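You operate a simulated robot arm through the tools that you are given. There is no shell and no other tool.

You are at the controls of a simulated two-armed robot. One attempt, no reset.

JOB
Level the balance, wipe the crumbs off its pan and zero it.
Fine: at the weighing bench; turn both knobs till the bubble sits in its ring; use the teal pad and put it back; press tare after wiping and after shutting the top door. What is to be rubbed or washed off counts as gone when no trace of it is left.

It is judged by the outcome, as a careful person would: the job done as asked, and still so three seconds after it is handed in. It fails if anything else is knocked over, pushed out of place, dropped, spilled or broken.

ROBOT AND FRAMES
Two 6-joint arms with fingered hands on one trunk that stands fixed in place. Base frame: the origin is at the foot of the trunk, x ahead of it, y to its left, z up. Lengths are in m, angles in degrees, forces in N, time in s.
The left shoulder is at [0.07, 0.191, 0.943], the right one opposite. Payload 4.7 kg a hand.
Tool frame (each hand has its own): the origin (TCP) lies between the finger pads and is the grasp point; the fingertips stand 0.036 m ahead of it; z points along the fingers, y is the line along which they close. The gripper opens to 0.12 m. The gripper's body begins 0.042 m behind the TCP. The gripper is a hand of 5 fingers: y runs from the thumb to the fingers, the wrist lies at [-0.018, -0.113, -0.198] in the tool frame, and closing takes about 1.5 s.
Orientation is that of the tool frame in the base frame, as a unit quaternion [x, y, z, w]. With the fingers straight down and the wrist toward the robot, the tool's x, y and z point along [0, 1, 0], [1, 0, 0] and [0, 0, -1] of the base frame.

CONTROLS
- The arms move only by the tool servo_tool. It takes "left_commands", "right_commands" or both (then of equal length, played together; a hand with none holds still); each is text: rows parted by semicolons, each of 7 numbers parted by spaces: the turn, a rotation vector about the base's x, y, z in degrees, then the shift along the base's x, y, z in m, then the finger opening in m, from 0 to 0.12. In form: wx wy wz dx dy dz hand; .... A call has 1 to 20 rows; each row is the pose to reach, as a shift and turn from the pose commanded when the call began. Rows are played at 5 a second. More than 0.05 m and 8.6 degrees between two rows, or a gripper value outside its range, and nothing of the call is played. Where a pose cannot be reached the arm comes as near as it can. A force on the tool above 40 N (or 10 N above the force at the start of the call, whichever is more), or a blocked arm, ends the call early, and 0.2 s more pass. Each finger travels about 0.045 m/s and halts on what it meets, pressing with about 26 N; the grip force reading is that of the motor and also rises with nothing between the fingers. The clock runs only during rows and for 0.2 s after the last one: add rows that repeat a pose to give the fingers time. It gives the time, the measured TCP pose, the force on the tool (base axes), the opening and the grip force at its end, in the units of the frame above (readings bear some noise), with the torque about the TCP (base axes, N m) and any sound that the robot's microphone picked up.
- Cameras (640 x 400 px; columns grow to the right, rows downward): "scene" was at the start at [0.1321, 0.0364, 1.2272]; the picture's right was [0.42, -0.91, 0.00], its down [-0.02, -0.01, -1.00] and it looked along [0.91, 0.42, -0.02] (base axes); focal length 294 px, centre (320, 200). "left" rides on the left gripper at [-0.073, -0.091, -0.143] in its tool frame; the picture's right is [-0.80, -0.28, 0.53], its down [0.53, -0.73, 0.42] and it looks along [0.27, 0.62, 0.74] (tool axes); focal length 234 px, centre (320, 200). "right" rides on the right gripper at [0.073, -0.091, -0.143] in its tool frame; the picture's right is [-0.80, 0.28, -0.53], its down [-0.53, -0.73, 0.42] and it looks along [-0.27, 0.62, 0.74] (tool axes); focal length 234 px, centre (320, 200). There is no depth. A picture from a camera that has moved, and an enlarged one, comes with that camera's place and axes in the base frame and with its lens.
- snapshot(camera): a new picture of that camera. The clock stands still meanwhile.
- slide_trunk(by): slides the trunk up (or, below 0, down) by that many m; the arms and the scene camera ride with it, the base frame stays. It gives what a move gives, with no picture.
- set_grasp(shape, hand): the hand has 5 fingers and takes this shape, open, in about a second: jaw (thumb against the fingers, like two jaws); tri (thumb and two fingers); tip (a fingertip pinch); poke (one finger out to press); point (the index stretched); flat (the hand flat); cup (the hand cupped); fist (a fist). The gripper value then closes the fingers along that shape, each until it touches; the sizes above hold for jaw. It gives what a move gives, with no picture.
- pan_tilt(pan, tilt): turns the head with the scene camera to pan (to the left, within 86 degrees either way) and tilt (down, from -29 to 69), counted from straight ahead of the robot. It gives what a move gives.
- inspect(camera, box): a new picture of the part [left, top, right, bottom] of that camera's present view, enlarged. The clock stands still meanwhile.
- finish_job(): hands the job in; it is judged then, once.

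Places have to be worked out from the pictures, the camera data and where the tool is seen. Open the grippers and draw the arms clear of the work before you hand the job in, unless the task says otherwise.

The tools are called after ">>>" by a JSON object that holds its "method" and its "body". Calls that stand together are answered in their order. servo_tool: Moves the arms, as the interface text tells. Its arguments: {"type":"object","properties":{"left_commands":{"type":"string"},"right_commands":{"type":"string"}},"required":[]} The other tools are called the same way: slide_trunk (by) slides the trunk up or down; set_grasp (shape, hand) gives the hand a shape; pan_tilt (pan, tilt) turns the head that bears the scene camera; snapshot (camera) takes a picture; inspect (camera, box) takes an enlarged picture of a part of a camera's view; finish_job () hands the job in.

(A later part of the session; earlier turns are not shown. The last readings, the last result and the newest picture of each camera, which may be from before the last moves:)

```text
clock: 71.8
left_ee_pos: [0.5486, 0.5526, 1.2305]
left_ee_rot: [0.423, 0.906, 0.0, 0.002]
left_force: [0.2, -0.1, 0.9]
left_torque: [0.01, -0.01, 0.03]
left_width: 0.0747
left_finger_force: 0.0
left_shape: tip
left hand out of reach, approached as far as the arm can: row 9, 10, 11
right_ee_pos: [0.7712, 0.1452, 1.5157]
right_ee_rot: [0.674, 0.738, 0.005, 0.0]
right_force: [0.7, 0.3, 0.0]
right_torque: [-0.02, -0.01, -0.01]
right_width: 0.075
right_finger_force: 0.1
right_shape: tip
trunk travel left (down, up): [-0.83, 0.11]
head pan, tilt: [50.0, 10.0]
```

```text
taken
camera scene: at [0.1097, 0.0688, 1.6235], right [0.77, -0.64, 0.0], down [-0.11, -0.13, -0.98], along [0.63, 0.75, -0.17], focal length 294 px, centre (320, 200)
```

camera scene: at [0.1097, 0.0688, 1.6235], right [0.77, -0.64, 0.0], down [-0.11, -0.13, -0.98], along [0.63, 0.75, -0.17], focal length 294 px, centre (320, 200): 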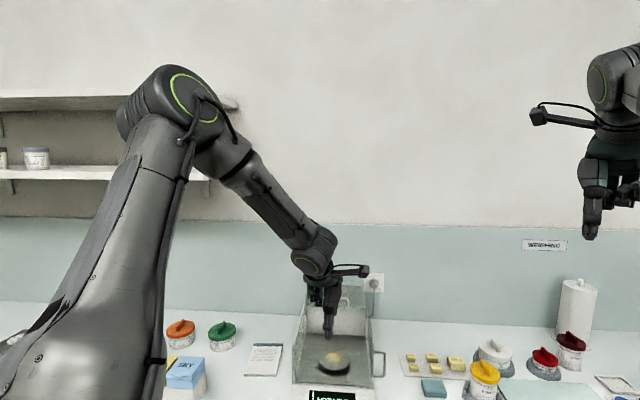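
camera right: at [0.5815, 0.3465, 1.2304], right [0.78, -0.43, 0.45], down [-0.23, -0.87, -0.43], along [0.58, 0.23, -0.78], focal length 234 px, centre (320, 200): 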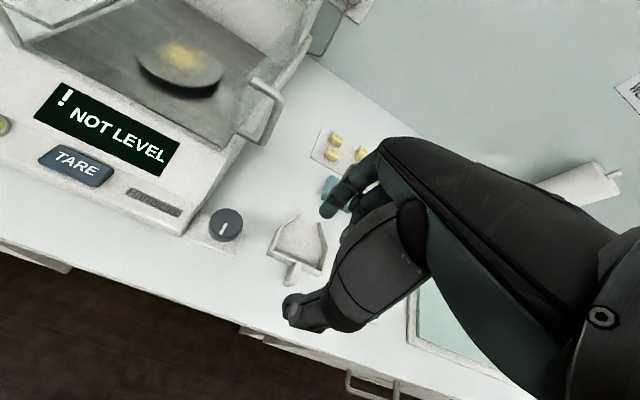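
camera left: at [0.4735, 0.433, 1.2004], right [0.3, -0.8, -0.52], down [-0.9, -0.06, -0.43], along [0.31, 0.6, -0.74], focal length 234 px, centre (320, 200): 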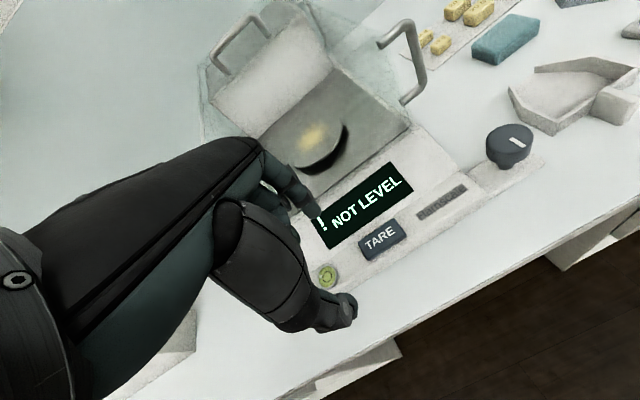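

The left arm came straight down here; its limit is just a minimum wrist distance (~0.5 m), so with the trunk at its top both knobs, TARE and pan should be reachable. I raise the trunk fully and swing out and down to above the right knob.

>>> {"method": "slide_trunk", "body": {"by": 0.11}}

>>> {"method": "servo_tool", "body": {"left_commands": "0 0 0 0.045 -0.015 0 0.075; 0 0 0 0.09 -0.03 0 0.075; 0 0 0 0.135 -0.05 0 0.075; 0 0 0 0.15 -0.07 -0.04 0.075; 0 0 0 0.15 -0.09 -0.08 0.075; 0 0 0 0.145 -0.1 -0.12 0.075; 0 0 0 0.14 -0.105 -0.16 0.075; 0 0 0 0.13 -0.11 -0.19 0.075; 0 0 0 0.115 -0.117 -0.2 0.075; 0 0 0 0.0984 -0.123 -0.2 0.075; 0 0 0 0.0984 -0.123 -0.2 0.075"}}

>>> {"method": "pan_tilt", "body": {"pan": 45, "tilt": 45}}

>>> {"method": "snapshot", "body": {"camera": "scene"}}

>>> {"method": "snapshot", "body": {"camera": "left"}}

```text
clock: 73.2
left_ee_pos: [0.5489, 0.5531, 1.3405]
left_ee_rot: [0.423, 0.906, 0.0, 0.002]
left_force: [-0.3, 0.0, -0.7]
left_torque: [0.02, 0.0, -0.03]
left_width: 0.0747
left_finger_force: 0.1
left_shape: tip
right_ee_pos: [0.7714, 0.1448, 1.6247]
right_ee_rot: [0.676, 0.737, 0.006, 0.001]
right_force: [0.6, -0.7, 0.4]
right_torque: [0.02, -0.03, 0.02]
right_width: 0.075
right_finger_force: 0.1
right_shape: tip
trunk travel left (down, up): [-0.94, 0.0]
head pan, tilt: [50.0, 10.0]
```

```text
clock: 75.6
left_ee_pos: [0.5127, 0.5646, 1.2349]
left_ee_rot: [0.423, 0.906, -0.001, 0.003]
left_force: [-0.2, 0.1, 0.6]
left_torque: [-0.04, 0.01, 0.01]
left_width: 0.0751
left_finger_force: 0.1
left_shape: tip
left hand out of reach, approached as far as the arm can: row 1, 2, 3, 4, 5, 6, 7, 8, 9, 10, 11
right_ee_pos: [0.7715, 0.1451, 1.6253]
right_ee_rot: [0.675, 0.738, 0.005, 0.001]
right_force: [0.7, 0.0, 0.1]
right_torque: [-0.03, 0.0, 0.01]
right_width: 0.0751
right_finger_force: 0.1
right_shape: tip
trunk travel left (down, up): [-0.94, 0.0]
head pan, tilt: [50.0, 10.0]
```

```text
clock: 76.6
left_ee_pos: [0.5127, 0.5658, 1.2353]
left_ee_rot: [0.423, 0.906, 0.0, 0.003]
left_force: [-0.2, -0.1, -0.8]
left_torque: [0.0, 0.0, 0.01]
left_width: 0.0751
left_finger_force: 0.0
left_shape: tip
right_ee_pos: [0.7713, 0.1452, 1.6244]
right_ee_rot: [0.675, 0.738, 0.007, 0.0]
right_force: [0.0, -0.1, -0.3]
right_torque: [-0.02, 0.02, -0.02]
right_width: 0.0748
right_finger_force: 0.1
right_shape: tip
trunk travel left (down, up): [-0.94, 0.0]
head pan, tilt: [45.0, 45.0]
```

```text
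taken
camera scene: at [0.1077, 0.0555, 1.6783], right [0.71, -0.71, 0.0], down [-0.5, -0.5, -0.71], along [0.5, 0.5, -0.71], focal length 294 px, centre (320, 200)
```

scene: 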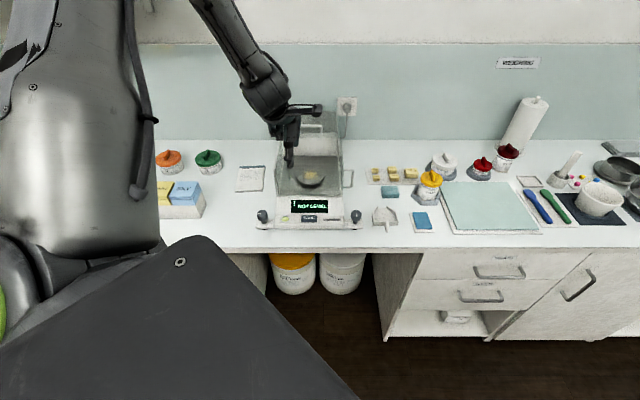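

```text
taken
camera left: at [0.4884, 0.4511, 1.3782], right [0.3, -0.8, -0.52], down [-0.9, -0.06, -0.43], along [0.31, 0.6, -0.74], focal length 234 px, centre (320, 200)
```

left: 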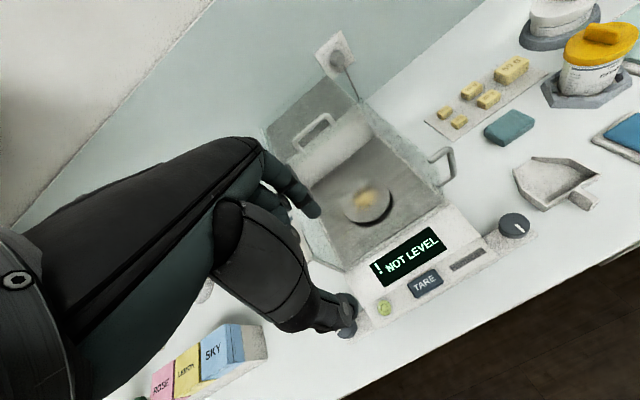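

The scene camera now sees the balance well. I keep exploring reach in free air: lift the left hand to z≈1.52 over the TARE area, then try moving over to the right-knob xy.

>>> {"method": "servo_tool", "body": {"left_commands": "0 0 0 0.01 -0.005 0.04 0.075; 0 0 0 0.02 -0.01 0.08 0.075; 0 0 0 0.03 -0.015 0.12 0.075; 0 0 0 0.04 -0.017 0.16 0.075; 0 0 0 0.043 -0.017 0.2 0.075; 0 0 0 0.043 -0.017 0.24 0.075; 0 0 0 0.043 -0.017 0.28 0.075; 0 0 0 0.043 -0.017 0.29 0.075"}}

>>> {"method": "servo_tool", "body": {"left_commands": "0 0 0 0.02 -0.025 0 0.075; 0 0 0 0.04 -0.05 0 0.075; 0 0 0 0.06 -0.075 0 0.075; 0 0 0 0.08 -0.1 0 0.075; 0 0 0 0.09 -0.117 0 0.075; 0 0 0 0.09 -0.117 0 0.075"}}

```text
clock: 78.4
left_ee_pos: [0.548, 0.5433, 1.5229]
left_ee_rot: [0.423, 0.906, -0.001, 0.002]
left_force: [0.2, -0.6, -0.8]
left_torque: [0.01, 0.0, -0.01]
left_width: 0.0748
left_finger_force: 0.0
left_shape: tip
right_ee_pos: [0.7704, 0.1439, 1.6255]
right_ee_rot: [0.675, 0.738, 0.006, 0.0]
right_force: [0.4, -0.3, 0.7]
right_torque: [-0.04, -0.05, -0.02]
right_width: 0.0751
right_finger_force: 0.0
right_shape: tip
trunk travel left (down, up): [-0.94, 0.0]
head pan, tilt: [45.0, 45.0]
```

```text
clock: 79.8
left_ee_pos: [0.5368, 0.5222, 1.5126]
left_ee_rot: [0.423, 0.906, 0.0, 0.003]
left_force: [-0.7, -0.2, 0.0]
left_torque: [0.0, 0.01, 0.03]
left_width: 0.0747
left_finger_force: 0.1
left_shape: tip
left hand out of reach, approached as far as the arm can: row 1, 2, 3, 4, 5, 6
right_ee_pos: [0.7713, 0.1457, 1.6264]
right_ee_rot: [0.675, 0.738, 0.005, 0.0]
right_force: [-0.1, 1.0, -0.4]
right_torque: [0.02, 0.02, 0.0]
right_width: 0.0751
right_finger_force: 0.0
right_shape: tip
trunk travel left (down, up): [-0.94, 0.0]
head pan, tilt: [45.0, 45.0]
```

Forward/inward motion is blocked in this arm branch. I move the right hand further right to free space, and bring the left hand back to its start-like pose, to attempt going inward first and then forward.

>>> {"method": "servo_tool", "body": {"right_commands": "0 0 0 0 -0.04 0 0.075; 0 0 0 0 -0.08 0 0.075; 0 0 0 0 -0.12 0 0.075; 0 0 0 0 -0.16 0 0.075; 0 0 0 0 -0.2 0 0.075; 0 0 0 0 -0.24 0 0.075; 0 0 0 0 -0.28 0 0.075; 0 0 0 0 -0.32 0 0.075; 0 0 0 0 -0.36 0 0.075; 0 0 0 0 -0.36 0 0.075", "left_commands": "0 0 -8 -0.015 0 0.02 0.075; 0 0 -16 -0.03 0 0.04 0.075; 0 0 -24 -0.05 -0.01 0.06 0.075; 0 0 -32 -0.07 -0.02 0.09 0.075; 0 0 -40 -0.09 -0.03 0.12 0.075; 0 0 -40 -0.11 -0.04 0.15 0.075; 0 0 -40 -0.13 -0.05 0.18 0.075; 0 0 -40 -0.15 -0.055 0.21 0.075; 0 0 -40 -0.17 -0.056 0.24 0.075; 0 0 -40 -0.17 -0.056 0.24 0.075"}}

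>>> {"method": "pan_tilt", "body": {"pan": 30, "tilt": 0}}

>>> {"method": "snapshot", "body": {"camera": "scene"}}

```text
clock: 82.0
left_ee_pos: [0.3646, 0.4721, 1.7492]
left_ee_rot: [0.708, 0.707, -0.001, 0.002]
left_force: [-0.4, -0.3, -0.1]
left_torque: [-0.01, 0.01, 0.0]
left_width: 0.0748
left_finger_force: 0.1
left_shape: tip
right_ee_pos: [0.8576, -0.1981, 1.6698]
right_ee_rot: [0.674, 0.738, 0.004, 0.001]
right_force: [0.1, -0.7, -0.6]
right_torque: [0.03, 0.0, -0.01]
right_width: 0.0749
right_finger_force: 0.1
right_shape: tip
right hand out of reach, approached as far as the arm can: row 1, 2, 3, 4, 5, 6, 7, 8, 9, 10
trunk travel left (down, up): [-0.94, 0.0]
head pan, tilt: [45.0, 45.0]
```

```text
clock: 83.1
left_ee_pos: [0.364, 0.4734, 1.7472]
left_ee_rot: [0.708, 0.707, 0.0, 0.002]
left_force: [0.3, -0.1, -0.3]
left_torque: [0.01, -0.01, 0.03]
left_width: 0.075
left_finger_force: 0.0
left_shape: tip
right_ee_pos: [0.8569, -0.1967, 1.6706]
right_ee_rot: [0.675, 0.738, 0.006, 0.001]
right_force: [0.0, -0.5, -0.4]
right_torque: [-0.03, 0.02, -0.01]
right_width: 0.0751
right_finger_force: 0.0
right_shape: tip
trunk travel left (down, up): [-0.94, 0.0]
head pan, tilt: [30.0, 0.0]
```

```text
taken
camera scene: at [0.1278, 0.0428, 1.7492], right [0.5, -0.87, 0.0], down [0.0, 0.0, -1.0], along [0.87, 0.5, 0.0], focal length 294 px, centre (320, 200)
```

scene: 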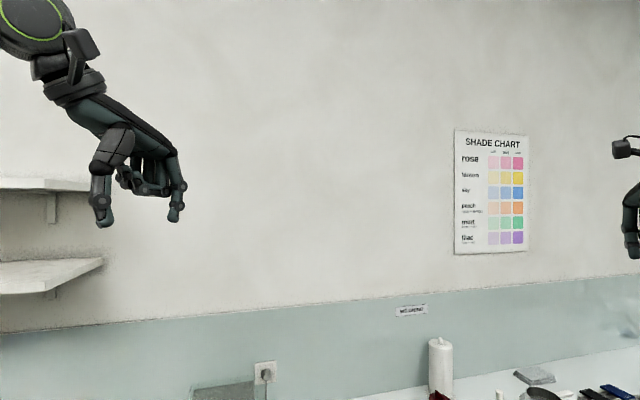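

The right arm is elbow-down and the left elbow-up, with different limits. I'll test whether pitching the left hand (fingers forward) lets it go further forward: first return to (0.54,0.53,1.52), then tilt and advance.

>>> {"method": "servo_tool", "body": {"left_commands": "0 0 4 0.02 0.006 -0.03 0.075; 0 0 8 0.04 0.012 -0.06 0.075; 0 0 12 0.06 0.018 -0.09 0.075; 0 0 16 0.08 0.024 -0.12 0.075; 0 0 20 0.1 0.03 -0.15 0.075; 0 0 20 0.12 0.04 -0.18 0.075; 0 0 20 0.14 0.05 -0.2 0.075; 0 0 20 0.16 0.055 -0.22 0.075; 0 0 20 0.17 0.057 -0.225 0.075"}}

>>> {"method": "servo_tool", "body": {"left_commands": "2.1 -5.6 0 0.01 0 0 0.075; 4.1 -11.3 0 0.03 0 0 0.075; 6.2 -16.9 0 0.05 -0.01 0 0.075; 8.2 -22.6 0 0.07 -0.02 0 0.075; 10.3 -28.2 0 0.09 -0.03 0 0.075; 10.3 -28.2 0 0.12 -0.05 0 0.075; 10.3 -28.2 0 0.15 -0.07 0 0.075; 10.3 -28.2 0 0.18 -0.09 0 0.075; 10.3 -28.2 0 0.18 -0.09 0 0.075"}}

>>> {"method": "snapshot", "body": {"camera": "scene"}}

```text
clock: 85.1
left_ee_pos: [0.5372, 0.5266, 1.5207]
left_ee_rot: [0.574, 0.819, 0.0, 0.0]
left_force: [0.0, 0.1, -0.4]
left_torque: [0.01, 0.02, -0.02]
left_width: 0.0753
left_finger_force: 0.0
left_shape: tip
right_ee_pos: [0.8587, -0.1978, 1.6702]
right_ee_rot: [0.675, 0.737, 0.004, 0.0]
right_force: [0.9, 0.0, 0.2]
right_torque: [0.03, 0.01, -0.01]
right_width: 0.075
right_finger_force: 0.0
right_shape: tip
trunk travel left (down, up): [-0.94, 0.0]
head pan, tilt: [30.0, 0.0]
```

```text
clock: 87.1
left_ee_pos: [0.6298, 0.5089, 1.5226]
left_ee_rot: [0.556, 0.789, 0.212, 0.151]
left_force: [0.4, 0.4, 0.5]
left_torque: [0.03, 0.0, 0.03]
left_width: 0.0748
left_finger_force: 0.0
left_shape: tip
left hand out of reach, approached as far as the arm can: row 5, 6, 7, 8, 9
right_ee_pos: [0.8579, -0.1955, 1.6714]
right_ee_rot: [0.675, 0.738, 0.005, -0.001]
right_force: [0.2, -0.2, -0.3]
right_torque: [0.02, 0.02, 0.02]
right_width: 0.0752
right_finger_force: 0.1
right_shape: tip
trunk travel left (down, up): [-0.94, 0.0]
head pan, tilt: [30.0, 0.0]
```

```text
taken
camera scene: at [0.1288, 0.0432, 1.7491], right [0.5, -0.87, 0.0], down [0.0, 0.0, -1.0], along [0.87, 0.5, 0.0], focal length 294 px, centre (320, 200)
```

scene: 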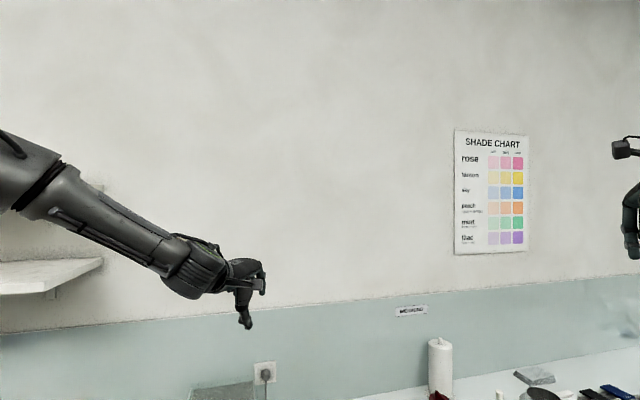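

The wrist seems to hit the same boundary regardless of tilt. I look at the whole left arm and the right arm to understand their configurations.

>>> {"method": "pan_tilt", "body": {"pan": 80, "tilt": 15}}

>>> {"method": "snapshot", "body": {"camera": "scene"}}

>>> {"method": "pan_tilt", "body": {"pan": -45, "tilt": 15}}

>>> {"method": "snapshot", "body": {"camera": "scene"}}

```text
clock: 88.3
left_ee_pos: [0.6292, 0.508, 1.5228]
left_ee_rot: [0.556, 0.79, 0.211, 0.15]
left_force: [0.8, 0.3, -1.0]
left_torque: [-0.02, -0.03, 0.03]
left_width: 0.0749
left_finger_force: 0.0
left_shape: tip
right_ee_pos: [0.8586, -0.1947, 1.6707]
right_ee_rot: [0.675, 0.738, 0.006, -0.001]
right_force: [-0.4, -0.3, -0.2]
right_torque: [-0.01, -0.03, 0.01]
right_width: 0.0751
right_finger_force: 0.0
right_shape: tip
trunk travel left (down, up): [-0.94, 0.0]
head pan, tilt: [80.0, 15.0]
```

```text
taken
camera scene: at [0.0667, 0.0898, 1.7251], right [0.98, -0.17, 0.0], down [-0.05, -0.25, -0.97], along [0.17, 0.95, -0.26], focal length 294 px, centre (320, 200)
```

scene: 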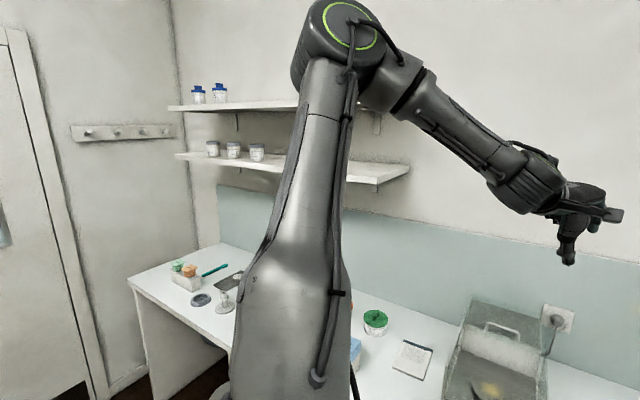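

```text
clock: 90.4
left_ee_pos: [0.6297, 0.5091, 1.5227]
left_ee_rot: [0.555, 0.79, 0.211, 0.15]
left_force: [-0.4, -0.4, 1.0]
left_torque: [-0.02, 0.0, 0.02]
left_width: 0.0749
left_finger_force: 0.1
left_shape: tip
right_ee_pos: [0.8581, -0.1967, 1.6712]
right_ee_rot: [0.674, 0.738, 0.005, 0.0]
right_force: [0.5, -1.5, -0.2]
right_torque: [-0.04, 0.01, -0.01]
right_width: 0.0751
right_finger_force: 0.1
right_shape: tip
trunk travel left (down, up): [-0.94, 0.0]
head pan, tilt: [-45.0, 15.0]
```

```text
taken
camera scene: at [0.1164, -0.0681, 1.7251], right [-0.71, -0.71, 0.0], down [-0.18, 0.18, -0.97], along [0.68, -0.68, -0.26], focal length 294 px, centre (320, 200)
```

scene: 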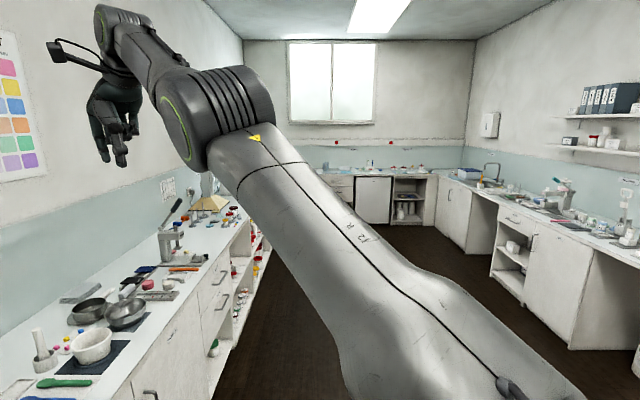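

The left elbow sits bent high beside the shoulder. I'll try pitching the hand much further (fingers nearly forward) while extending forward, then un-tilt at the farther place, to get out of this pocket.

>>> {"method": "servo_tool", "body": {"left_commands": "2.7 -7.5 0 0.01 0 0 0.075; 5.5 -15 0 0.03 0 0 0.075; 8.2 -22.5 0 0.05 0 0 0.075; 11 -30 0 0.07 0 0 0.075; 13.7 -37.5 0 0.09 -0.01 0 0.075; 16.4 -45 0 0.11 -0.02 0 0.075; 16.4 -45 0 0.14 -0.03 0 0.075; 16.4 -45 0 0.17 -0.05 0 0.075; 16.4 -45 0 0.2 -0.07 0 0.075; 16.4 -45 0 0.2 -0.07 0 0.075"}}

>>> {"method": "pan_tilt", "body": {"pan": 60, "tilt": 15}}

>>> {"method": "snapshot", "body": {"camera": "scene"}}

```text
clock: 92.6
left_ee_pos: [0.6616, 0.5667, 1.572]
left_ee_rot: [0.447, 0.636, 0.515, 0.361]
left_force: [-0.7, -0.2, 0.5]
left_torque: [-0.01, -0.01, 0.0]
left_width: 0.0746
left_finger_force: 0.0
left_shape: tip
left hand out of reach, approached as far as the arm can: row 2, 3, 4, 5, 6, 7, 8, 9, 10
right_ee_pos: [0.8577, -0.1956, 1.6701]
right_ee_rot: [0.675, 0.738, 0.004, 0.0]
right_force: [-0.4, 0.0, 0.3]
right_torque: [-0.02, -0.03, -0.01]
right_width: 0.0751
right_finger_force: 0.0
right_shape: tip
trunk travel left (down, up): [-0.94, 0.0]
head pan, tilt: [-45.0, 15.0]
```

```text
clock: 94.4
left_ee_pos: [0.6618, 0.5666, 1.5724]
left_ee_rot: [0.447, 0.636, 0.515, 0.361]
left_force: [-0.3, -0.8, -0.4]
left_torque: [-0.03, 0.01, -0.01]
left_width: 0.0751
left_finger_force: 0.1
left_shape: tip
right_ee_pos: [0.8577, -0.1955, 1.6705]
right_ee_rot: [0.675, 0.738, 0.006, -0.001]
right_force: [0.0, 0.2, -0.6]
right_torque: [-0.02, -0.01, -0.02]
right_width: 0.075
right_finger_force: 0.0
right_shape: tip
trunk travel left (down, up): [-0.94, 0.0]
head pan, tilt: [60.0, 15.0]
```

```text
taken
camera scene: at [0.0971, 0.0789, 1.7251], right [0.87, -0.5, 0.0], down [-0.13, -0.22, -0.97], along [0.48, 0.84, -0.26], focal length 294 px, centre (320, 200)
```

scene: 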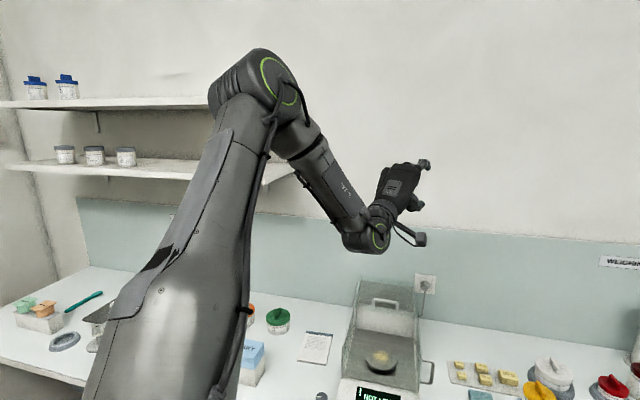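

I need a route for the left arm into its normal front region. I'll un-tilt back along the way I came, then try going along the near-extended shell (high and outward, then forward).

>>> {"method": "servo_tool", "body": {"left_commands": "-2.7 7.5 0 -0.02 -0.01 0 0.075; -5.5 15 0 -0.04 -0.02 0 0.075; -8.2 22.5 0 -0.06 -0.03 0 0.075; -11 30 0 -0.08 -0.03 0 0.075; -13.7 37.5 0 -0.1 -0.03 0 0.075; -16.4 45 0 -0.12 -0.03 0 0.075; -19.2 52.5 0 -0.13 -0.03 0 0.075; -22 60 0 -0.13 -0.03 0 0.075; -24.6 67.6 0 -0.13 -0.03 0 0.075; -26.6 73 0 -0.13 -0.03 0 0.075; -26.6 73 0 -0.13 -0.03 0 0.075"}}

>>> {"method": "servo_tool", "body": {"left_commands": "0 0 0 -0.01 0.02 0.04 0.075; 0 0 0 -0.02 0.04 0.08 0.075; 0 0 0 -0.03 0.06 0.12 0.075; 0 0 0 -0.04 0.08 0.15 0.075; 0 0 0 -0.04 0.1 0.18 0.075; 0 0 0 -0.03 0.11 0.21 0.075; 0 0 0 0 0.11 0.23 0.075; 0 0 0 0.03 0.11 0.25 0.075; 0 0 0 0.06 0.1 0.26 0.075; 0 0 0 0.09 0.08 0.26 0.075; 0 0 0 0.12 0.06 0.26 0.075; 0 0 0 0.15 0.04 0.26 0.075; 0 0 0 0.15 0.04 0.26 0.075"}}

```text
clock: 96.8
left_ee_pos: [0.5307, 0.5391, 1.5737]
left_ee_rot: [0.575, 0.818, 0.0, 0.002]
left_force: [0.1, 0.4, -0.9]
left_torque: [-0.02, 0.02, -0.02]
left_width: 0.0747
left_finger_force: 0.0
left_shape: tip
left hand out of reach, approached as far as the arm can: row 4, 5, 6, 7
right_ee_pos: [0.8579, -0.1908, 1.6702]
right_ee_rot: [0.675, 0.738, 0.003, 0.001]
right_force: [-0.7, 0.5, 0.7]
right_torque: [-0.07, 0.01, -0.01]
right_width: 0.0751
right_finger_force: 0.1
right_shape: tip
trunk travel left (down, up): [-0.94, 0.0]
head pan, tilt: [60.0, 15.0]
```

```text
clock: 99.6
left_ee_pos: [0.5373, 0.6379, 1.7306]
left_ee_rot: [0.574, 0.819, 0.002, 0.003]
left_force: [-0.5, 0.7, 0.0]
left_torque: [0.0, 0.02, 0.03]
left_width: 0.0747
left_finger_force: 0.1
left_shape: tip
left hand out of reach, approached as far as the arm can: row 6, 7, 8, 9, 10, 11, 12, 13
right_ee_pos: [0.8582, -0.1967, 1.6699]
right_ee_rot: [0.676, 0.737, 0.005, 0.0]
right_force: [-0.8, 0.3, 0.6]
right_torque: [0.01, 0.0, -0.04]
right_width: 0.075
right_finger_force: 0.0
right_shape: tip
trunk travel left (down, up): [-0.94, 0.0]
head pan, tilt: [60.0, 15.0]
```

Let me look at the arm's shape at this limit.

>>> {"method": "pan_tilt", "body": {"pan": 75, "tilt": 0}}

>>> {"method": "snapshot", "body": {"camera": "scene"}}

```text
clock: 100.3
left_ee_pos: [0.5373, 0.6377, 1.7316]
left_ee_rot: [0.574, 0.819, 0.001, 0.003]
left_force: [-0.5, 0.0, 0.3]
left_torque: [-0.03, 0.03, 0.01]
left_width: 0.0747
left_finger_force: 0.0
left_shape: tip
right_ee_pos: [0.8581, -0.1946, 1.6708]
right_ee_rot: [0.675, 0.738, 0.005, 0.0]
right_force: [0.4, 0.3, -1.0]
right_torque: [0.0, 0.0, 0.02]
right_width: 0.0752
right_finger_force: 0.1
right_shape: tip
trunk travel left (down, up): [-0.94, 0.0]
head pan, tilt: [75.0, 0.0]
```

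```text
taken
camera scene: at [0.0736, 0.0847, 1.7492], right [0.97, -0.26, 0.0], down [0.0, 0.0, -1.0], along [0.26, 0.97, 0.0], focal length 294 px, centre (320, 200)
```

scene: 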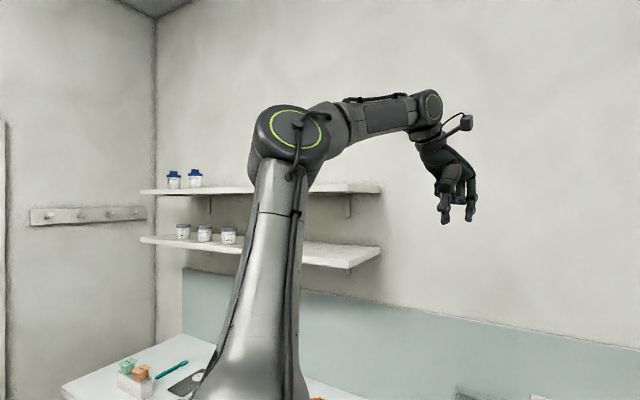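

The upper arm stays near-vertical at every boundary, suggesting the shoulder-lift joint is at a limit in this configuration. I zoom to judge the joint axes.

>>> {"method": "inspect", "body": {"camera": "scene", "box": [180, 60, 500, 400]}}

>>> {"method": "pan_tilt", "body": {"pan": 86, "tilt": 69}}

>>> {"method": "snapshot", "body": {"camera": "scene"}}

>>> {"method": "pan_tilt", "body": {"pan": -80, "tilt": 50}}

>>> {"method": "snapshot", "body": {"camera": "scene"}}

```text
1.18 times, centred on (340, 230) of scene
camera zoom: at [0.0736, 0.0847, 1.7492], right [0.97, -0.26, 0.0], down [0.0, 0.0, -1.0], along [0.26, 0.97, 0.0], focal length 346 px, centre (296, 165)
```

zoom: 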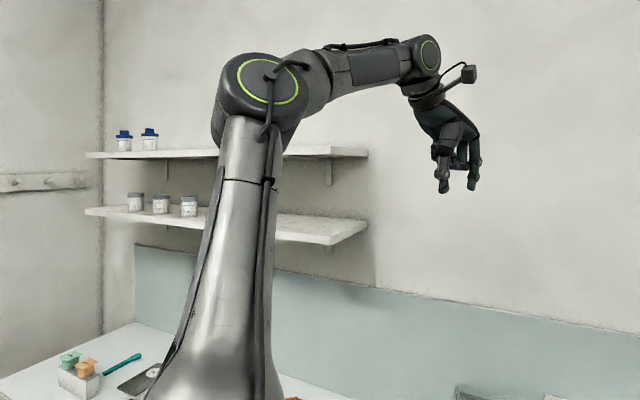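

```text
clock: 101.8
left_ee_pos: [0.5371, 0.6372, 1.7309]
left_ee_rot: [0.574, 0.819, 0.002, 0.004]
left_force: [0.2, 0.2, 1.2]
left_torque: [-0.02, -0.03, -0.02]
left_width: 0.075
left_finger_force: 0.1
left_shape: tip
right_ee_pos: [0.8581, -0.1955, 1.669]
right_ee_rot: [0.675, 0.738, 0.004, 0.0]
right_force: [-1.0, -0.1, -0.4]
right_torque: [-0.01, 0.0, 0.01]
right_width: 0.0751
right_finger_force: 0.1
right_shape: tip
trunk travel left (down, up): [-0.94, 0.0]
head pan, tilt: [85.9, 68.8]
```

```text
taken
camera scene: at [0.0542, 0.0538, 1.6494], right [1.0, -0.07, 0.0], down [-0.07, -0.93, -0.36], along [0.03, 0.36, -0.93], focal length 294 px, centre (320, 200)
```

scene: 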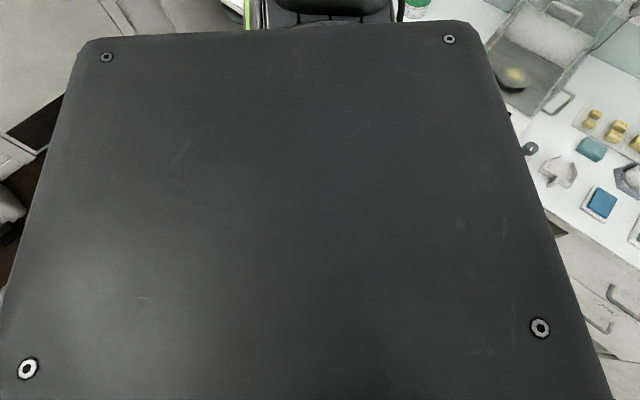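

```text
clock: 104.3
left_ee_pos: [0.5372, 0.6375, 1.7308]
left_ee_rot: [0.574, 0.819, 0.002, 0.004]
left_force: [0.4, -0.2, 0.0]
left_torque: [-0.01, 0.0, -0.01]
left_width: 0.075
left_finger_force: 0.1
left_shape: tip
right_ee_pos: [0.8587, -0.1956, 1.6701]
right_ee_rot: [0.675, 0.738, 0.005, 0.0]
right_force: [-0.1, 0.0, 0.4]
right_torque: [0.01, 0.0, -0.01]
right_width: 0.0752
right_finger_force: 0.2
right_shape: tip
trunk travel left (down, up): [-0.94, 0.0]
head pan, tilt: [-80.0, 50.0]
```

```text
taken
camera scene: at [0.0637, -0.0779, 1.6714], right [-0.98, -0.17, 0.0], down [-0.13, 0.75, -0.64], along [0.11, -0.63, -0.77], focal length 294 px, centre (320, 200)
```

scene: 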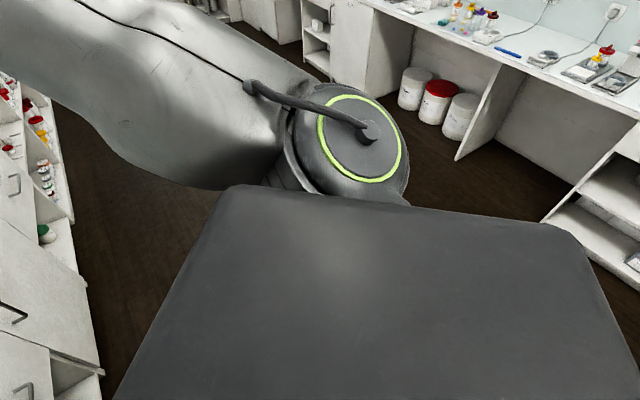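

The shoulder/elbow axes aren't parallel, so hand yaw probably determines the elbow swivel. I test whether a different yaw (negative) allows going forward.

>>> {"method": "pan_tilt", "body": {"pan": 60, "tilt": 10}}

>>> {"method": "servo_tool", "body": {"left_commands": "0 0 -8 -0.02 0 -0.02 0.075; 0 0 -16 -0.04 0 -0.04 0.075; 0 0 -24 -0.05 -0.01 -0.06 0.075; 0 0 -32 -0.06 -0.02 -0.08 0.075; 0 0 -40 -0.06 -0.02 -0.1 0.075; 0 0 -48 -0.06 -0.03 -0.12 0.075; 0 0 -56 -0.06 -0.04 -0.14 0.075; 0 0 -64 -0.06 -0.05 -0.15 0.075; 0 0 -72 -0.06 -0.06 -0.15 0.075; 0 0 -72 -0.03 -0.07 -0.15 0.075; 0 0 -72 0 -0.08 -0.15 0.075; 0 0 -72 0.03 -0.09 -0.15 0.075; 0 0 -72 0.06 -0.1 -0.15 0.075; 0 0 -72 0.06 -0.1 -0.15 0.075"}}

>>> {"method": "snapshot", "body": {"camera": "scene"}}

```text
clock: 106.5
left_ee_pos: [0.5374, 0.6375, 1.7322]
left_ee_rot: [0.574, 0.819, 0.002, 0.003]
left_force: [0.2, 0.2, -0.1]
left_torque: [-0.01, -0.02, 0.03]
left_width: 0.0749
left_finger_force: 0.0
left_shape: tip
right_ee_pos: [0.8585, -0.1949, 1.6704]
right_ee_rot: [0.675, 0.738, 0.004, -0.001]
right_force: [0.1, 0.6, 0.4]
right_torque: [0.0, -0.04, -0.03]
right_width: 0.0753
right_finger_force: 0.1
right_shape: tip
trunk travel left (down, up): [-0.94, 0.0]
head pan, tilt: [60.0, 10.0]
```

```text
clock: 109.5
left_ee_pos: [0.4929, 0.5383, 1.5571]
left_ee_rot: [0.946, 0.326, 0.001, 0.003]
left_force: [-0.4, 1.3, -0.1]
left_torque: [-0.01, -0.01, -0.03]
left_width: 0.0751
left_finger_force: 0.0
left_shape: tip
left hand out of reach, approached as far as the arm can: row 10, 11, 12, 13, 14
right_ee_pos: [0.8575, -0.1957, 1.6711]
right_ee_rot: [0.675, 0.738, 0.005, 0.0]
right_force: [-0.5, 0.6, -0.1]
right_torque: [0.0, -0.02, 0.01]
right_width: 0.0752
right_finger_force: 0.0
right_shape: tip
trunk travel left (down, up): [-0.94, 0.0]
head pan, tilt: [60.0, 10.0]
```

```text
taken
camera scene: at [0.0969, 0.0787, 1.7332], right [0.87, -0.5, 0.0], down [-0.09, -0.15, -0.98], along [0.49, 0.85, -0.17], focal length 294 px, centre (320, 200)
```

scene: 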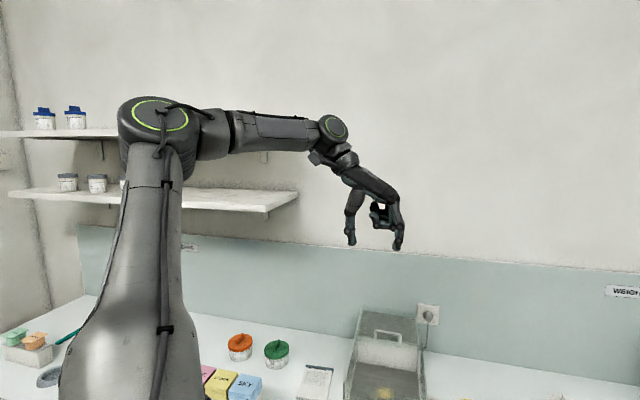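

Elbow swivel clearly depends on yaw. I test the opposite: large positive yaw, then forward.

>>> {"method": "servo_tool", "body": {"left_commands": "0 0 8 0 0.01 0 0.075; 0 0 16 0 0.02 0 0.075; 0 0 24 0 0.02 0 0.075; 0 0 32 0 0.02 0 0.075; 0 0 40 0 0.02 0 0.075; 0 0 48 0 0.02 0 0.075; 0 0 56 0 0.02 0 0.075; 0 0 64 0 0.02 0 0.075; 0 0 72 0 0.02 0 0.075; 0 0 80 0 0.02 0 0.075; 0 0 88 0 0.02 0 0.075; 0 0 96 0 0.02 0 0.075; 0 0 104 0 0.02 0 0.075; 0 0 112 0 0.02 0 0.075; 0 0 120 0 0.02 0 0.075; 0 0 128 0 0.02 0 0.075; 0 0 136 0 0.02 0 0.075; 0 0 144 0 0.02 0 0.075; 0 0 152 0 0.02 0 0.075; 0 0 152 0 0.02 0 0.075"}}

>>> {"method": "servo_tool", "body": {"left_commands": "0 0 0 0.03 -0.01 0 0.075; 0 0 0 0.06 -0.02 0 0.075; 0 0 0 0.09 -0.03 0 0.075; 0 0 0 0.12 -0.04 0 0.075; 0 0 0 0.15 -0.05 0 0.075; 0 0 0 0.15 -0.05 0 0.075"}}

>>> {"method": "snapshot", "body": {"camera": "scene"}}

```text
clock: 113.7
left_ee_pos: [0.4442, 0.6011, 1.5474]
left_ee_rot: [-0.087, 0.996, 0.003, 0.002]
left_force: [0.0, -0.2, 0.6]
left_torque: [-0.01, -0.02, -0.01]
left_width: 0.0749
left_finger_force: 0.1
left_shape: tip
left hand out of reach, approached as far as the arm can: row 5, 6, 15, 16, 17, 18, 19, 20
right_ee_pos: [0.8577, -0.1953, 1.6691]
right_ee_rot: [0.675, 0.738, 0.005, 0.0]
right_force: [0.6, -1.1, 0.8]
right_torque: [0.0, -0.03, 0.05]
right_width: 0.0749
right_finger_force: 0.1
right_shape: tip
trunk travel left (down, up): [-0.94, 0.0]
head pan, tilt: [60.0, 10.0]
```

```text
clock: 115.1
left_ee_pos: [0.4676, 0.6244, 1.5264]
left_ee_rot: [-0.086, 0.996, 0.003, 0.002]
left_force: [-0.5, -0.5, 0.2]
left_torque: [-0.01, 0.0, -0.02]
left_width: 0.0751
left_finger_force: 0.1
left_shape: tip
left hand out of reach, approached as far as the arm can: row 1, 2, 3, 4, 5, 6
right_ee_pos: [0.8578, -0.1965, 1.6713]
right_ee_rot: [0.675, 0.738, 0.005, -0.001]
right_force: [0.7, -0.1, 0.0]
right_torque: [-0.01, 0.01, -0.01]
right_width: 0.0752
right_finger_force: 0.2
right_shape: tip
trunk travel left (down, up): [-0.94, 0.0]
head pan, tilt: [60.0, 10.0]
```

```text
taken
camera scene: at [0.0969, 0.0786, 1.7332], right [0.87, -0.5, 0.0], down [-0.09, -0.15, -0.98], along [0.49, 0.85, -0.17], focal length 294 px, centre (320, 200)
```

scene: 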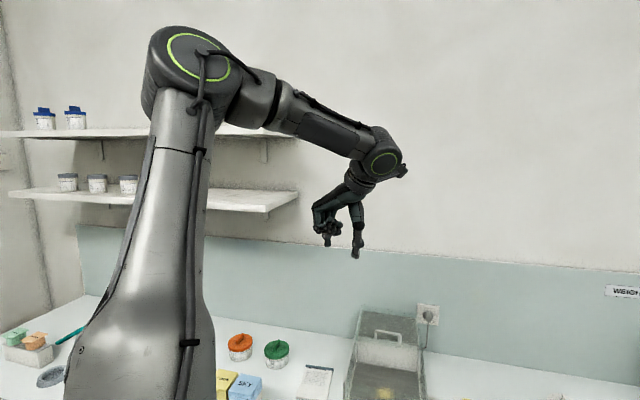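

I now infer: joint 1's axis points forward (x), and the left arm is in a "flipped" state where the shoulder-lift joint sits at its end stop (upper arm can't lean forward). The cure is to swing the raised arm backward and down as a rigid body, then bring it forward from below. First I put the arm plane vertical: back to the start-like pose and then inward to y≈0.32.

>>> {"method": "servo_tool", "body": {"left_commands": "0 0 -8 -0.015 -0.015 0.02 0.075; 0 0 -16 -0.03 -0.03 0.04 0.075; 0 0 -24 -0.045 -0.045 0.06 0.075; 0 0 -32 -0.06 -0.06 0.08 0.075; 0 0 -40 -0.07 -0.075 0.1 0.075; 0 0 -48 -0.08 -0.09 0.12 0.075; 0 0 -56 -0.09 -0.105 0.14 0.075; 0 0 -64 -0.1 -0.12 0.16 0.075; 0 0 -72 -0.1 -0.135 0.18 0.075; 0 0 -80 -0.1 -0.15 0.2 0.075; 0 0 -88 -0.1 -0.15 0.21 0.075; 0 0 -96 -0.1 -0.15 0.22 0.075; 0 0 -100 -0.1 -0.15 0.22 0.075; 0 0 -100 -0.1 -0.15 0.22 0.075"}}

>>> {"method": "servo_tool", "body": {"left_commands": "0 0 0 0 -0.03 0.01 0.075; 0 0 0 0 -0.06 0.02 0.075; 0 0 0 0 -0.09 0.03 0.075; 0 0 0 0 -0.12 0.04 0.075; 0 0 0 0 -0.15 0.05 0.075; 0 0 0 0 -0.15 0.05 0.075"}}

>>> {"method": "pan_tilt", "body": {"pan": 80, "tilt": -15}}

>>> {"method": "snapshot", "body": {"camera": "scene"}}

```text
clock: 118.1
left_ee_pos: [0.3661, 0.4784, 1.7498]
left_ee_rot: [0.708, 0.706, 0.001, 0.003]
left_force: [0.3, -0.1, -0.2]
left_torque: [-0.03, -0.02, 0.02]
left_width: 0.0749
left_finger_force: 0.1
left_shape: tip
right_ee_pos: [0.8578, -0.1951, 1.6701]
right_ee_rot: [0.675, 0.738, 0.005, 0.0]
right_force: [-0.6, 0.3, 0.6]
right_torque: [-0.02, 0.04, 0.01]
right_width: 0.075
right_finger_force: 0.0
right_shape: tip
trunk travel left (down, up): [-0.94, 0.0]
head pan, tilt: [60.0, 10.0]
```

```text
clock: 119.5
left_ee_pos: [0.3403, 0.4013, 1.7437]
left_ee_rot: [0.708, 0.707, 0.001, 0.003]
left_force: [-0.7, 0.0, -0.5]
left_torque: [-0.01, -0.01, -0.01]
left_width: 0.0748
left_finger_force: 0.0
left_shape: tip
left hand out of reach, approached as far as the arm can: row 2, 3, 4, 5, 6
right_ee_pos: [0.8582, -0.1972, 1.6701]
right_ee_rot: [0.674, 0.738, 0.004, 0.001]
right_force: [-0.1, 0.6, 0.2]
right_torque: [0.02, -0.01, -0.01]
right_width: 0.0752
right_finger_force: 0.0
right_shape: tip
trunk travel left (down, up): [-0.94, 0.0]
head pan, tilt: [60.0, 10.0]
```

```text
clock: 120.4
left_ee_pos: [0.3401, 0.4041, 1.743]
left_ee_rot: [0.708, 0.706, 0.0, 0.003]
left_force: [-0.4, -0.1, -0.5]
left_torque: [0.02, -0.01, 0.0]
left_width: 0.075
left_finger_force: 0.2
left_shape: tip
right_ee_pos: [0.857, -0.1957, 1.67]
right_ee_rot: [0.675, 0.738, 0.004, 0.001]
right_force: [0.0, -0.1, -0.4]
right_torque: [0.01, 0.02, 0.0]
right_width: 0.0752
right_finger_force: 0.0
right_shape: tip
trunk travel left (down, up): [-0.94, 0.0]
head pan, tilt: [80.0, -15.0]
```

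```text
taken
camera scene: at [0.0644, 0.0779, 1.7716], right [0.98, -0.17, 0.0], down [0.04, 0.25, -0.97], along [0.17, 0.95, 0.26], focal length 294 px, centre (320, 200)
```

scene: 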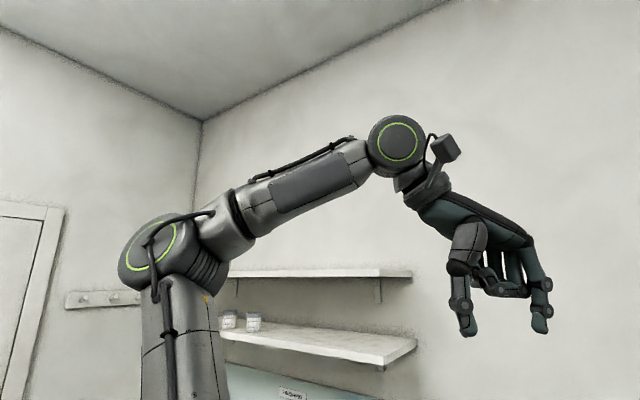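

Here the rings face me, so the arm plane is about vertical with the elbow behind. I swing the whole left arm backward as a rigid rotation about the shoulder's lateral axis, first 90°.

>>> {"method": "servo_tool", "body": {"left_commands": "0 -7 0 -0.0361 0 0.0308 0.075; 0 -14 0 -0.0757 0 0.057 0.075; 0 -21 0 -0.1182 0 0.0782 0.075; 0 -28 0 -0.1631 0 0.094 0.075; 0 -35 0 -0.2094 0 0.1043 0.075; 0 -42 0 -0.2568 0 0.1088 0.075; 0 -49 0 -0.3042 0 0.1075 0.075; 0 -56 0 -0.3511 0 0.1004 0.075; 0 -63 0 -0.3969 0 0.0877 0.075; 0 -70 0 -0.4408 0 0.0695 0.075; 0 -77 0 -0.4821 0 0.0461 0.075; 0 -84 0 -0.5203 0 0.0178 0.075; 0 -90 0 -0.55 0 -0.01 0.075; 0 -90 0 -0.55 0 -0.01 0.075"}}

>>> {"method": "snapshot", "body": {"camera": "scene"}}

```text
clock: 123.4
left_ee_pos: [-0.122, 0.4655, 1.7414]
left_ee_rot: [0.5, 0.497, 0.501, 0.502]
left_force: [-0.5, -0.1, 0.6]
left_torque: [0.01, 0.02, 0.0]
left_width: 0.0749
left_finger_force: 0.1
left_shape: tip
left hand out of reach, approached as far as the arm can: row 5, 6, 7, 8, 9, 10, 11, 12, 13, 14
right_ee_pos: [0.8591, -0.1957, 1.67]
right_ee_rot: [0.675, 0.738, 0.005, -0.001]
right_force: [0.2, -0.4, 1.1]
right_torque: [0.04, 0.01, -0.01]
right_width: 0.075
right_finger_force: 0.0
right_shape: tip
trunk travel left (down, up): [-0.94, 0.0]
head pan, tilt: [80.0, -15.0]
```

```text
taken
camera scene: at [0.0642, 0.0767, 1.7717], right [0.98, -0.17, 0.0], down [0.04, 0.26, -0.97], along [0.17, 0.95, 0.26], focal length 294 px, centre (320, 200)
```

scene: 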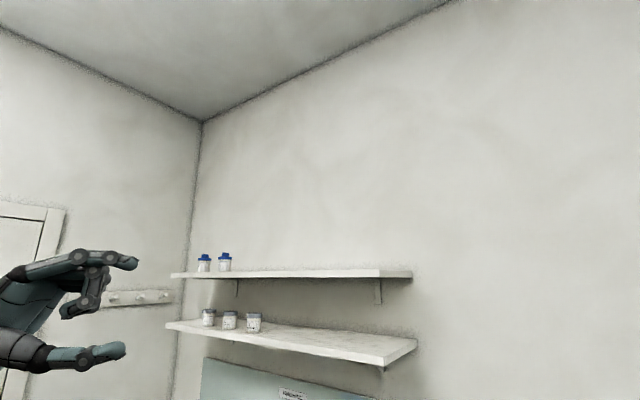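

The hand came back beside the head with the fingers forward, orientation exact. I continue the swing another ~90° downward behind the shoulder.

>>> {"method": "servo_tool", "body": {"left_commands": "0 -8 0 -0.0368 0 -0.0294 0.075; 0 -16 0 -0.0692 0 -0.0637 0.075; 0 -24 0 -0.0965 0 -0.1021 0.075; 0 -32 0 -0.1181 0 -0.1439 0.075; 0 -40 0 -0.1338 0 -0.1884 0.075; 0 -48 0 -0.1431 0 -0.2347 0.075; 0 -56 0 -0.1459 0 -0.2817 0.075; 0 -64 0 -0.1421 0 -0.3287 0.075; 0 -72 0 -0.1317 0 -0.3747 0.075; 0 -80 0 -0.1151 0 -0.4188 0.075; 0 -88 0 -0.0925 0 -0.4602 0.075; 0 -96 0 -0.0644 0 -0.498 0.075; 0 -96 0 -0.0644 0 -0.498 0.075"}}

>>> {"method": "pan_tilt", "body": {"pan": 86, "tilt": 25}}

>>> {"method": "snapshot", "body": {"camera": "scene"}}

>>> {"method": "snapshot", "body": {"camera": "left"}}

```text
clock: 126.2
left_ee_pos: [-0.4597, 0.5828, 1.6045]
left_ee_rot: [-0.036, -0.042, 0.707, 0.705]
left_force: [-0.8, -0.4, 1.3]
left_torque: [-0.04, -0.01, -0.02]
left_width: 0.075
left_finger_force: 0.0
left_shape: tip
left hand out of reach, approached as far as the arm can: row 1, 2, 3, 4, 5, 6, 7, 8, 9, 10, 11, 12, 13
right_ee_pos: [0.8579, -0.2006, 1.6704]
right_ee_rot: [0.675, 0.738, 0.004, -0.001]
right_force: [-0.2, -1.2, 0.1]
right_torque: [0.02, -0.02, 0.06]
right_width: 0.0751
right_finger_force: 0.0
right_shape: tip
trunk travel left (down, up): [-0.94, 0.0]
head pan, tilt: [80.0, -15.0]
```

```text
clock: 127.3
left_ee_pos: [-0.4602, 0.5886, 1.6027]
left_ee_rot: [-0.038, -0.04, 0.707, 0.705]
left_force: [0.1, -0.5, -0.6]
left_torque: [-0.04, -0.02, 0.01]
left_width: 0.075
left_finger_force: 0.0
left_shape: tip
right_ee_pos: [0.8578, -0.1946, 1.6703]
right_ee_rot: [0.676, 0.737, 0.004, 0.002]
right_force: [0.4, -0.2, 0.2]
right_torque: [-0.01, -0.04, -0.01]
right_width: 0.0751
right_finger_force: 0.0
right_shape: tip
trunk travel left (down, up): [-0.94, 0.0]
head pan, tilt: [85.9, 25.0]
```

```text
taken
camera scene: at [0.0563, 0.0909, 1.7089], right [1.0, -0.07, 0.0], down [-0.03, -0.42, -0.91], along [0.06, 0.9, -0.42], focal length 294 px, centre (320, 200)
```

scene: 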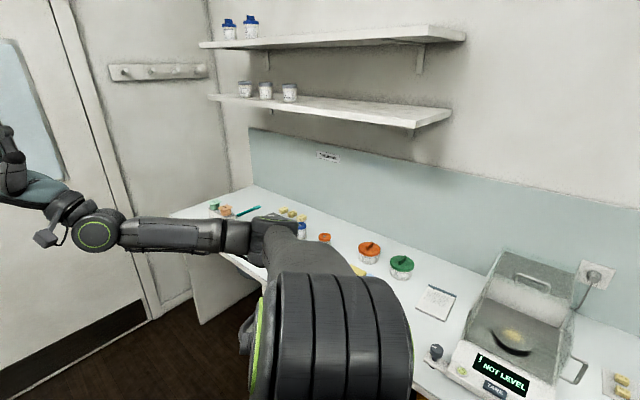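

```text
taken
camera left: at [-0.3536, 0.5154, 1.4696], right [0.22, -0.8, 0.55], down [0.68, 0.53, 0.5], along [-0.7, 0.26, 0.67], focal length 234 px, centre (320, 200)
```

left: 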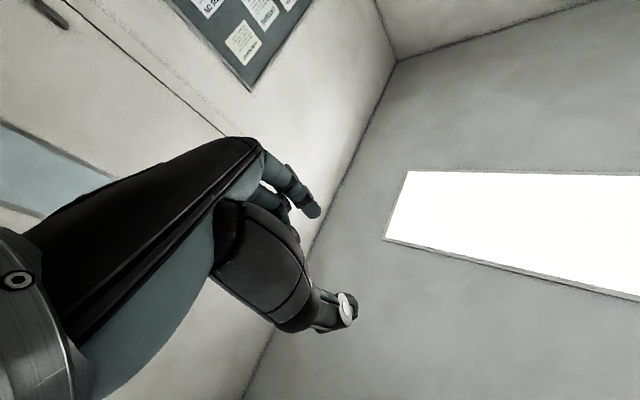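

Very informative: the upper arm now points outward (left) with the forearm backward. From this elbow-out posture the forearm can be swung up and over to the front about the upper-arm axis (elbow ≈ (0,0.6,1.42)); I do the first 88°.

>>> {"method": "servo_tool", "body": {"left_commands": "0 5.5 0 0.0196 0 0.0433 0.075; 0 11 0 0.0434 0 0.0844 0.075; 0 16.5 0 0.0709 0 0.1231 0.075; 0 22 0 0.1021 0 0.159 0.075; 0 27.5 0 0.1365 0 0.1917 0.075; 0 33 0 0.1739 0 0.221 0.075; 0 38.5 0 0.2139 0 0.2466 0.075; 0 44 0 0.2562 0 0.2681 0.075; 0 49.5 0 0.3005 0 0.2856 0.075; 0 55 0 0.3461 0 0.2988 0.075; 0 60.5 0 0.3928 0 0.3075 0.075; 0 66 0 0.4401 0 0.3116 0.075; 0 71.5 0 0.4875 0 0.3113 0.075; 0 77 0 0.5348 0 0.3064 0.075; 0 82.5 0 0.5814 0 0.297 0.075; 0 88 0 0.6268 0 0.2831 0.075; 0 88 0 0.6268 0 0.2831 0.075"}}

>>> {"method": "snapshot", "body": {"camera": "scene"}}

```text
clock: 130.9
left_ee_pos: [0.0963, 0.3988, 1.9535]
left_ee_rot: [0.464, 0.462, 0.534, 0.535]
left_force: [0.0, -1.2, -0.3]
left_torque: [0.04, 0.0, 0.01]
left_width: 0.0749
left_finger_force: 0.0
left_shape: tip
left hand out of reach, approached as far as the arm can: row 6, 7, 8, 9, 10, 11, 12, 13, 14, 15, 16, 17
right_ee_pos: [0.8604, -0.1955, 1.6697]
right_ee_rot: [0.675, 0.738, 0.005, -0.001]
right_force: [-0.8, 0.8, -0.1]
right_torque: [0.01, 0.02, 0.0]
right_width: 0.075
right_finger_force: 0.1
right_shape: tip
trunk travel left (down, up): [-0.94, 0.0]
head pan, tilt: [85.9, 25.0]
```

```text
taken
camera scene: at [0.0596, 0.0891, 1.7088], right [1.0, -0.07, 0.0], down [-0.03, -0.42, -0.91], along [0.06, 0.9, -0.42], focal length 294 px, centre (320, 200)
```

scene: 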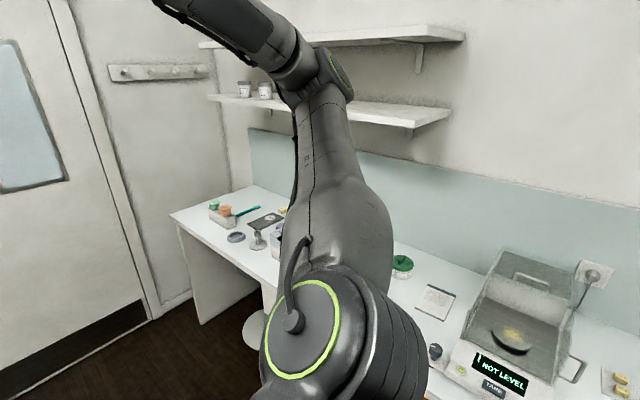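

The shoulder joint 1 has rotated the other way and the elbow is now outward and lower – the branch I want. I bring the hand forward and back to tool-down at about (0.5,0.55,1.45).

>>> {"method": "servo_tool", "body": {"left_commands": "0 7 0 0.03 0.012 -0.01 0.075; 0 14 0 0.065 0.024 -0.03 0.075; 0 21 0 0.1 0.036 -0.055 0.075; 0 28 0 0.13 0.048 -0.09 0.075; 0 35 0 0.16 0.06 -0.125 0.075; 0 42 0 0.19 0.072 -0.16 0.075; 0 49 0 0.22 0.084 -0.195 0.075; 0 56 0 0.25 0.096 -0.23 0.075; 0 63 0 0.28 0.108 -0.265 0.075; 0 70 0 0.31 0.12 -0.3 0.075; 0 77 0 0.335 0.13 -0.34 0.075; 0 84 0 0.36 0.138 -0.38 0.075; 0 91 0 0.38 0.145 -0.42 0.075; 0 98 0 0.4 0.15 -0.46 0.075; 0 98 0 0.404 0.151 -0.5 0.075; 0 98 0 0.404 0.151 -0.5 0.075"}}

>>> {"method": "pan_tilt", "body": {"pan": 70, "tilt": 15}}

>>> {"method": "snapshot", "body": {"camera": "scene"}}

```text
clock: 134.3
left_ee_pos: [0.5161, 0.5249, 1.479]
left_ee_rot: [0.708, 0.706, 0.001, 0.003]
left_force: [0.4, -0.1, 0.3]
left_torque: [-0.01, -0.03, 0.03]
left_width: 0.0751
left_finger_force: 0.1
left_shape: tip
left hand out of reach, approached as far as the arm can: row 1, 2, 3, 4, 5, 6, 7, 8, 9, 10, 11, 12, 13, 14, 15, 16
right_ee_pos: [0.8595, -0.1948, 1.6692]
right_ee_rot: [0.675, 0.738, 0.004, 0.0]
right_force: [0.4, -0.1, 0.0]
right_torque: [0.0, 0.06, 0.02]
right_width: 0.0752
right_finger_force: 0.1
right_shape: tip
trunk travel left (down, up): [-0.94, 0.0]
head pan, tilt: [85.9, 25.0]
```

```text
clock: 135.1
left_ee_pos: [0.5151, 0.523, 1.4816]
left_ee_rot: [0.708, 0.706, 0.001, 0.003]
left_force: [-0.4, 1.2, -0.1]
left_torque: [0.01, -0.06, -0.06]
left_width: 0.0753
left_finger_force: 0.0
left_shape: tip
right_ee_pos: [0.8584, -0.1962, 1.6698]
right_ee_rot: [0.676, 0.737, 0.006, 0.0]
right_force: [0.1, -0.1, 0.0]
right_torque: [0.01, -0.03, 0.02]
right_width: 0.0749
right_finger_force: 0.0
right_shape: tip
trunk travel left (down, up): [-0.94, 0.0]
head pan, tilt: [70.0, 15.0]
```

```text
taken
camera scene: at [0.0816, 0.0851, 1.7251], right [0.94, -0.34, 0.0], down [-0.09, -0.24, -0.97], along [0.33, 0.91, -0.26], focal length 294 px, centre (320, 200)
```

scene: 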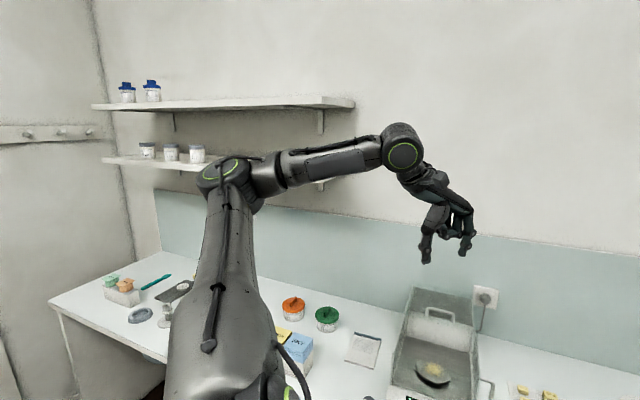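

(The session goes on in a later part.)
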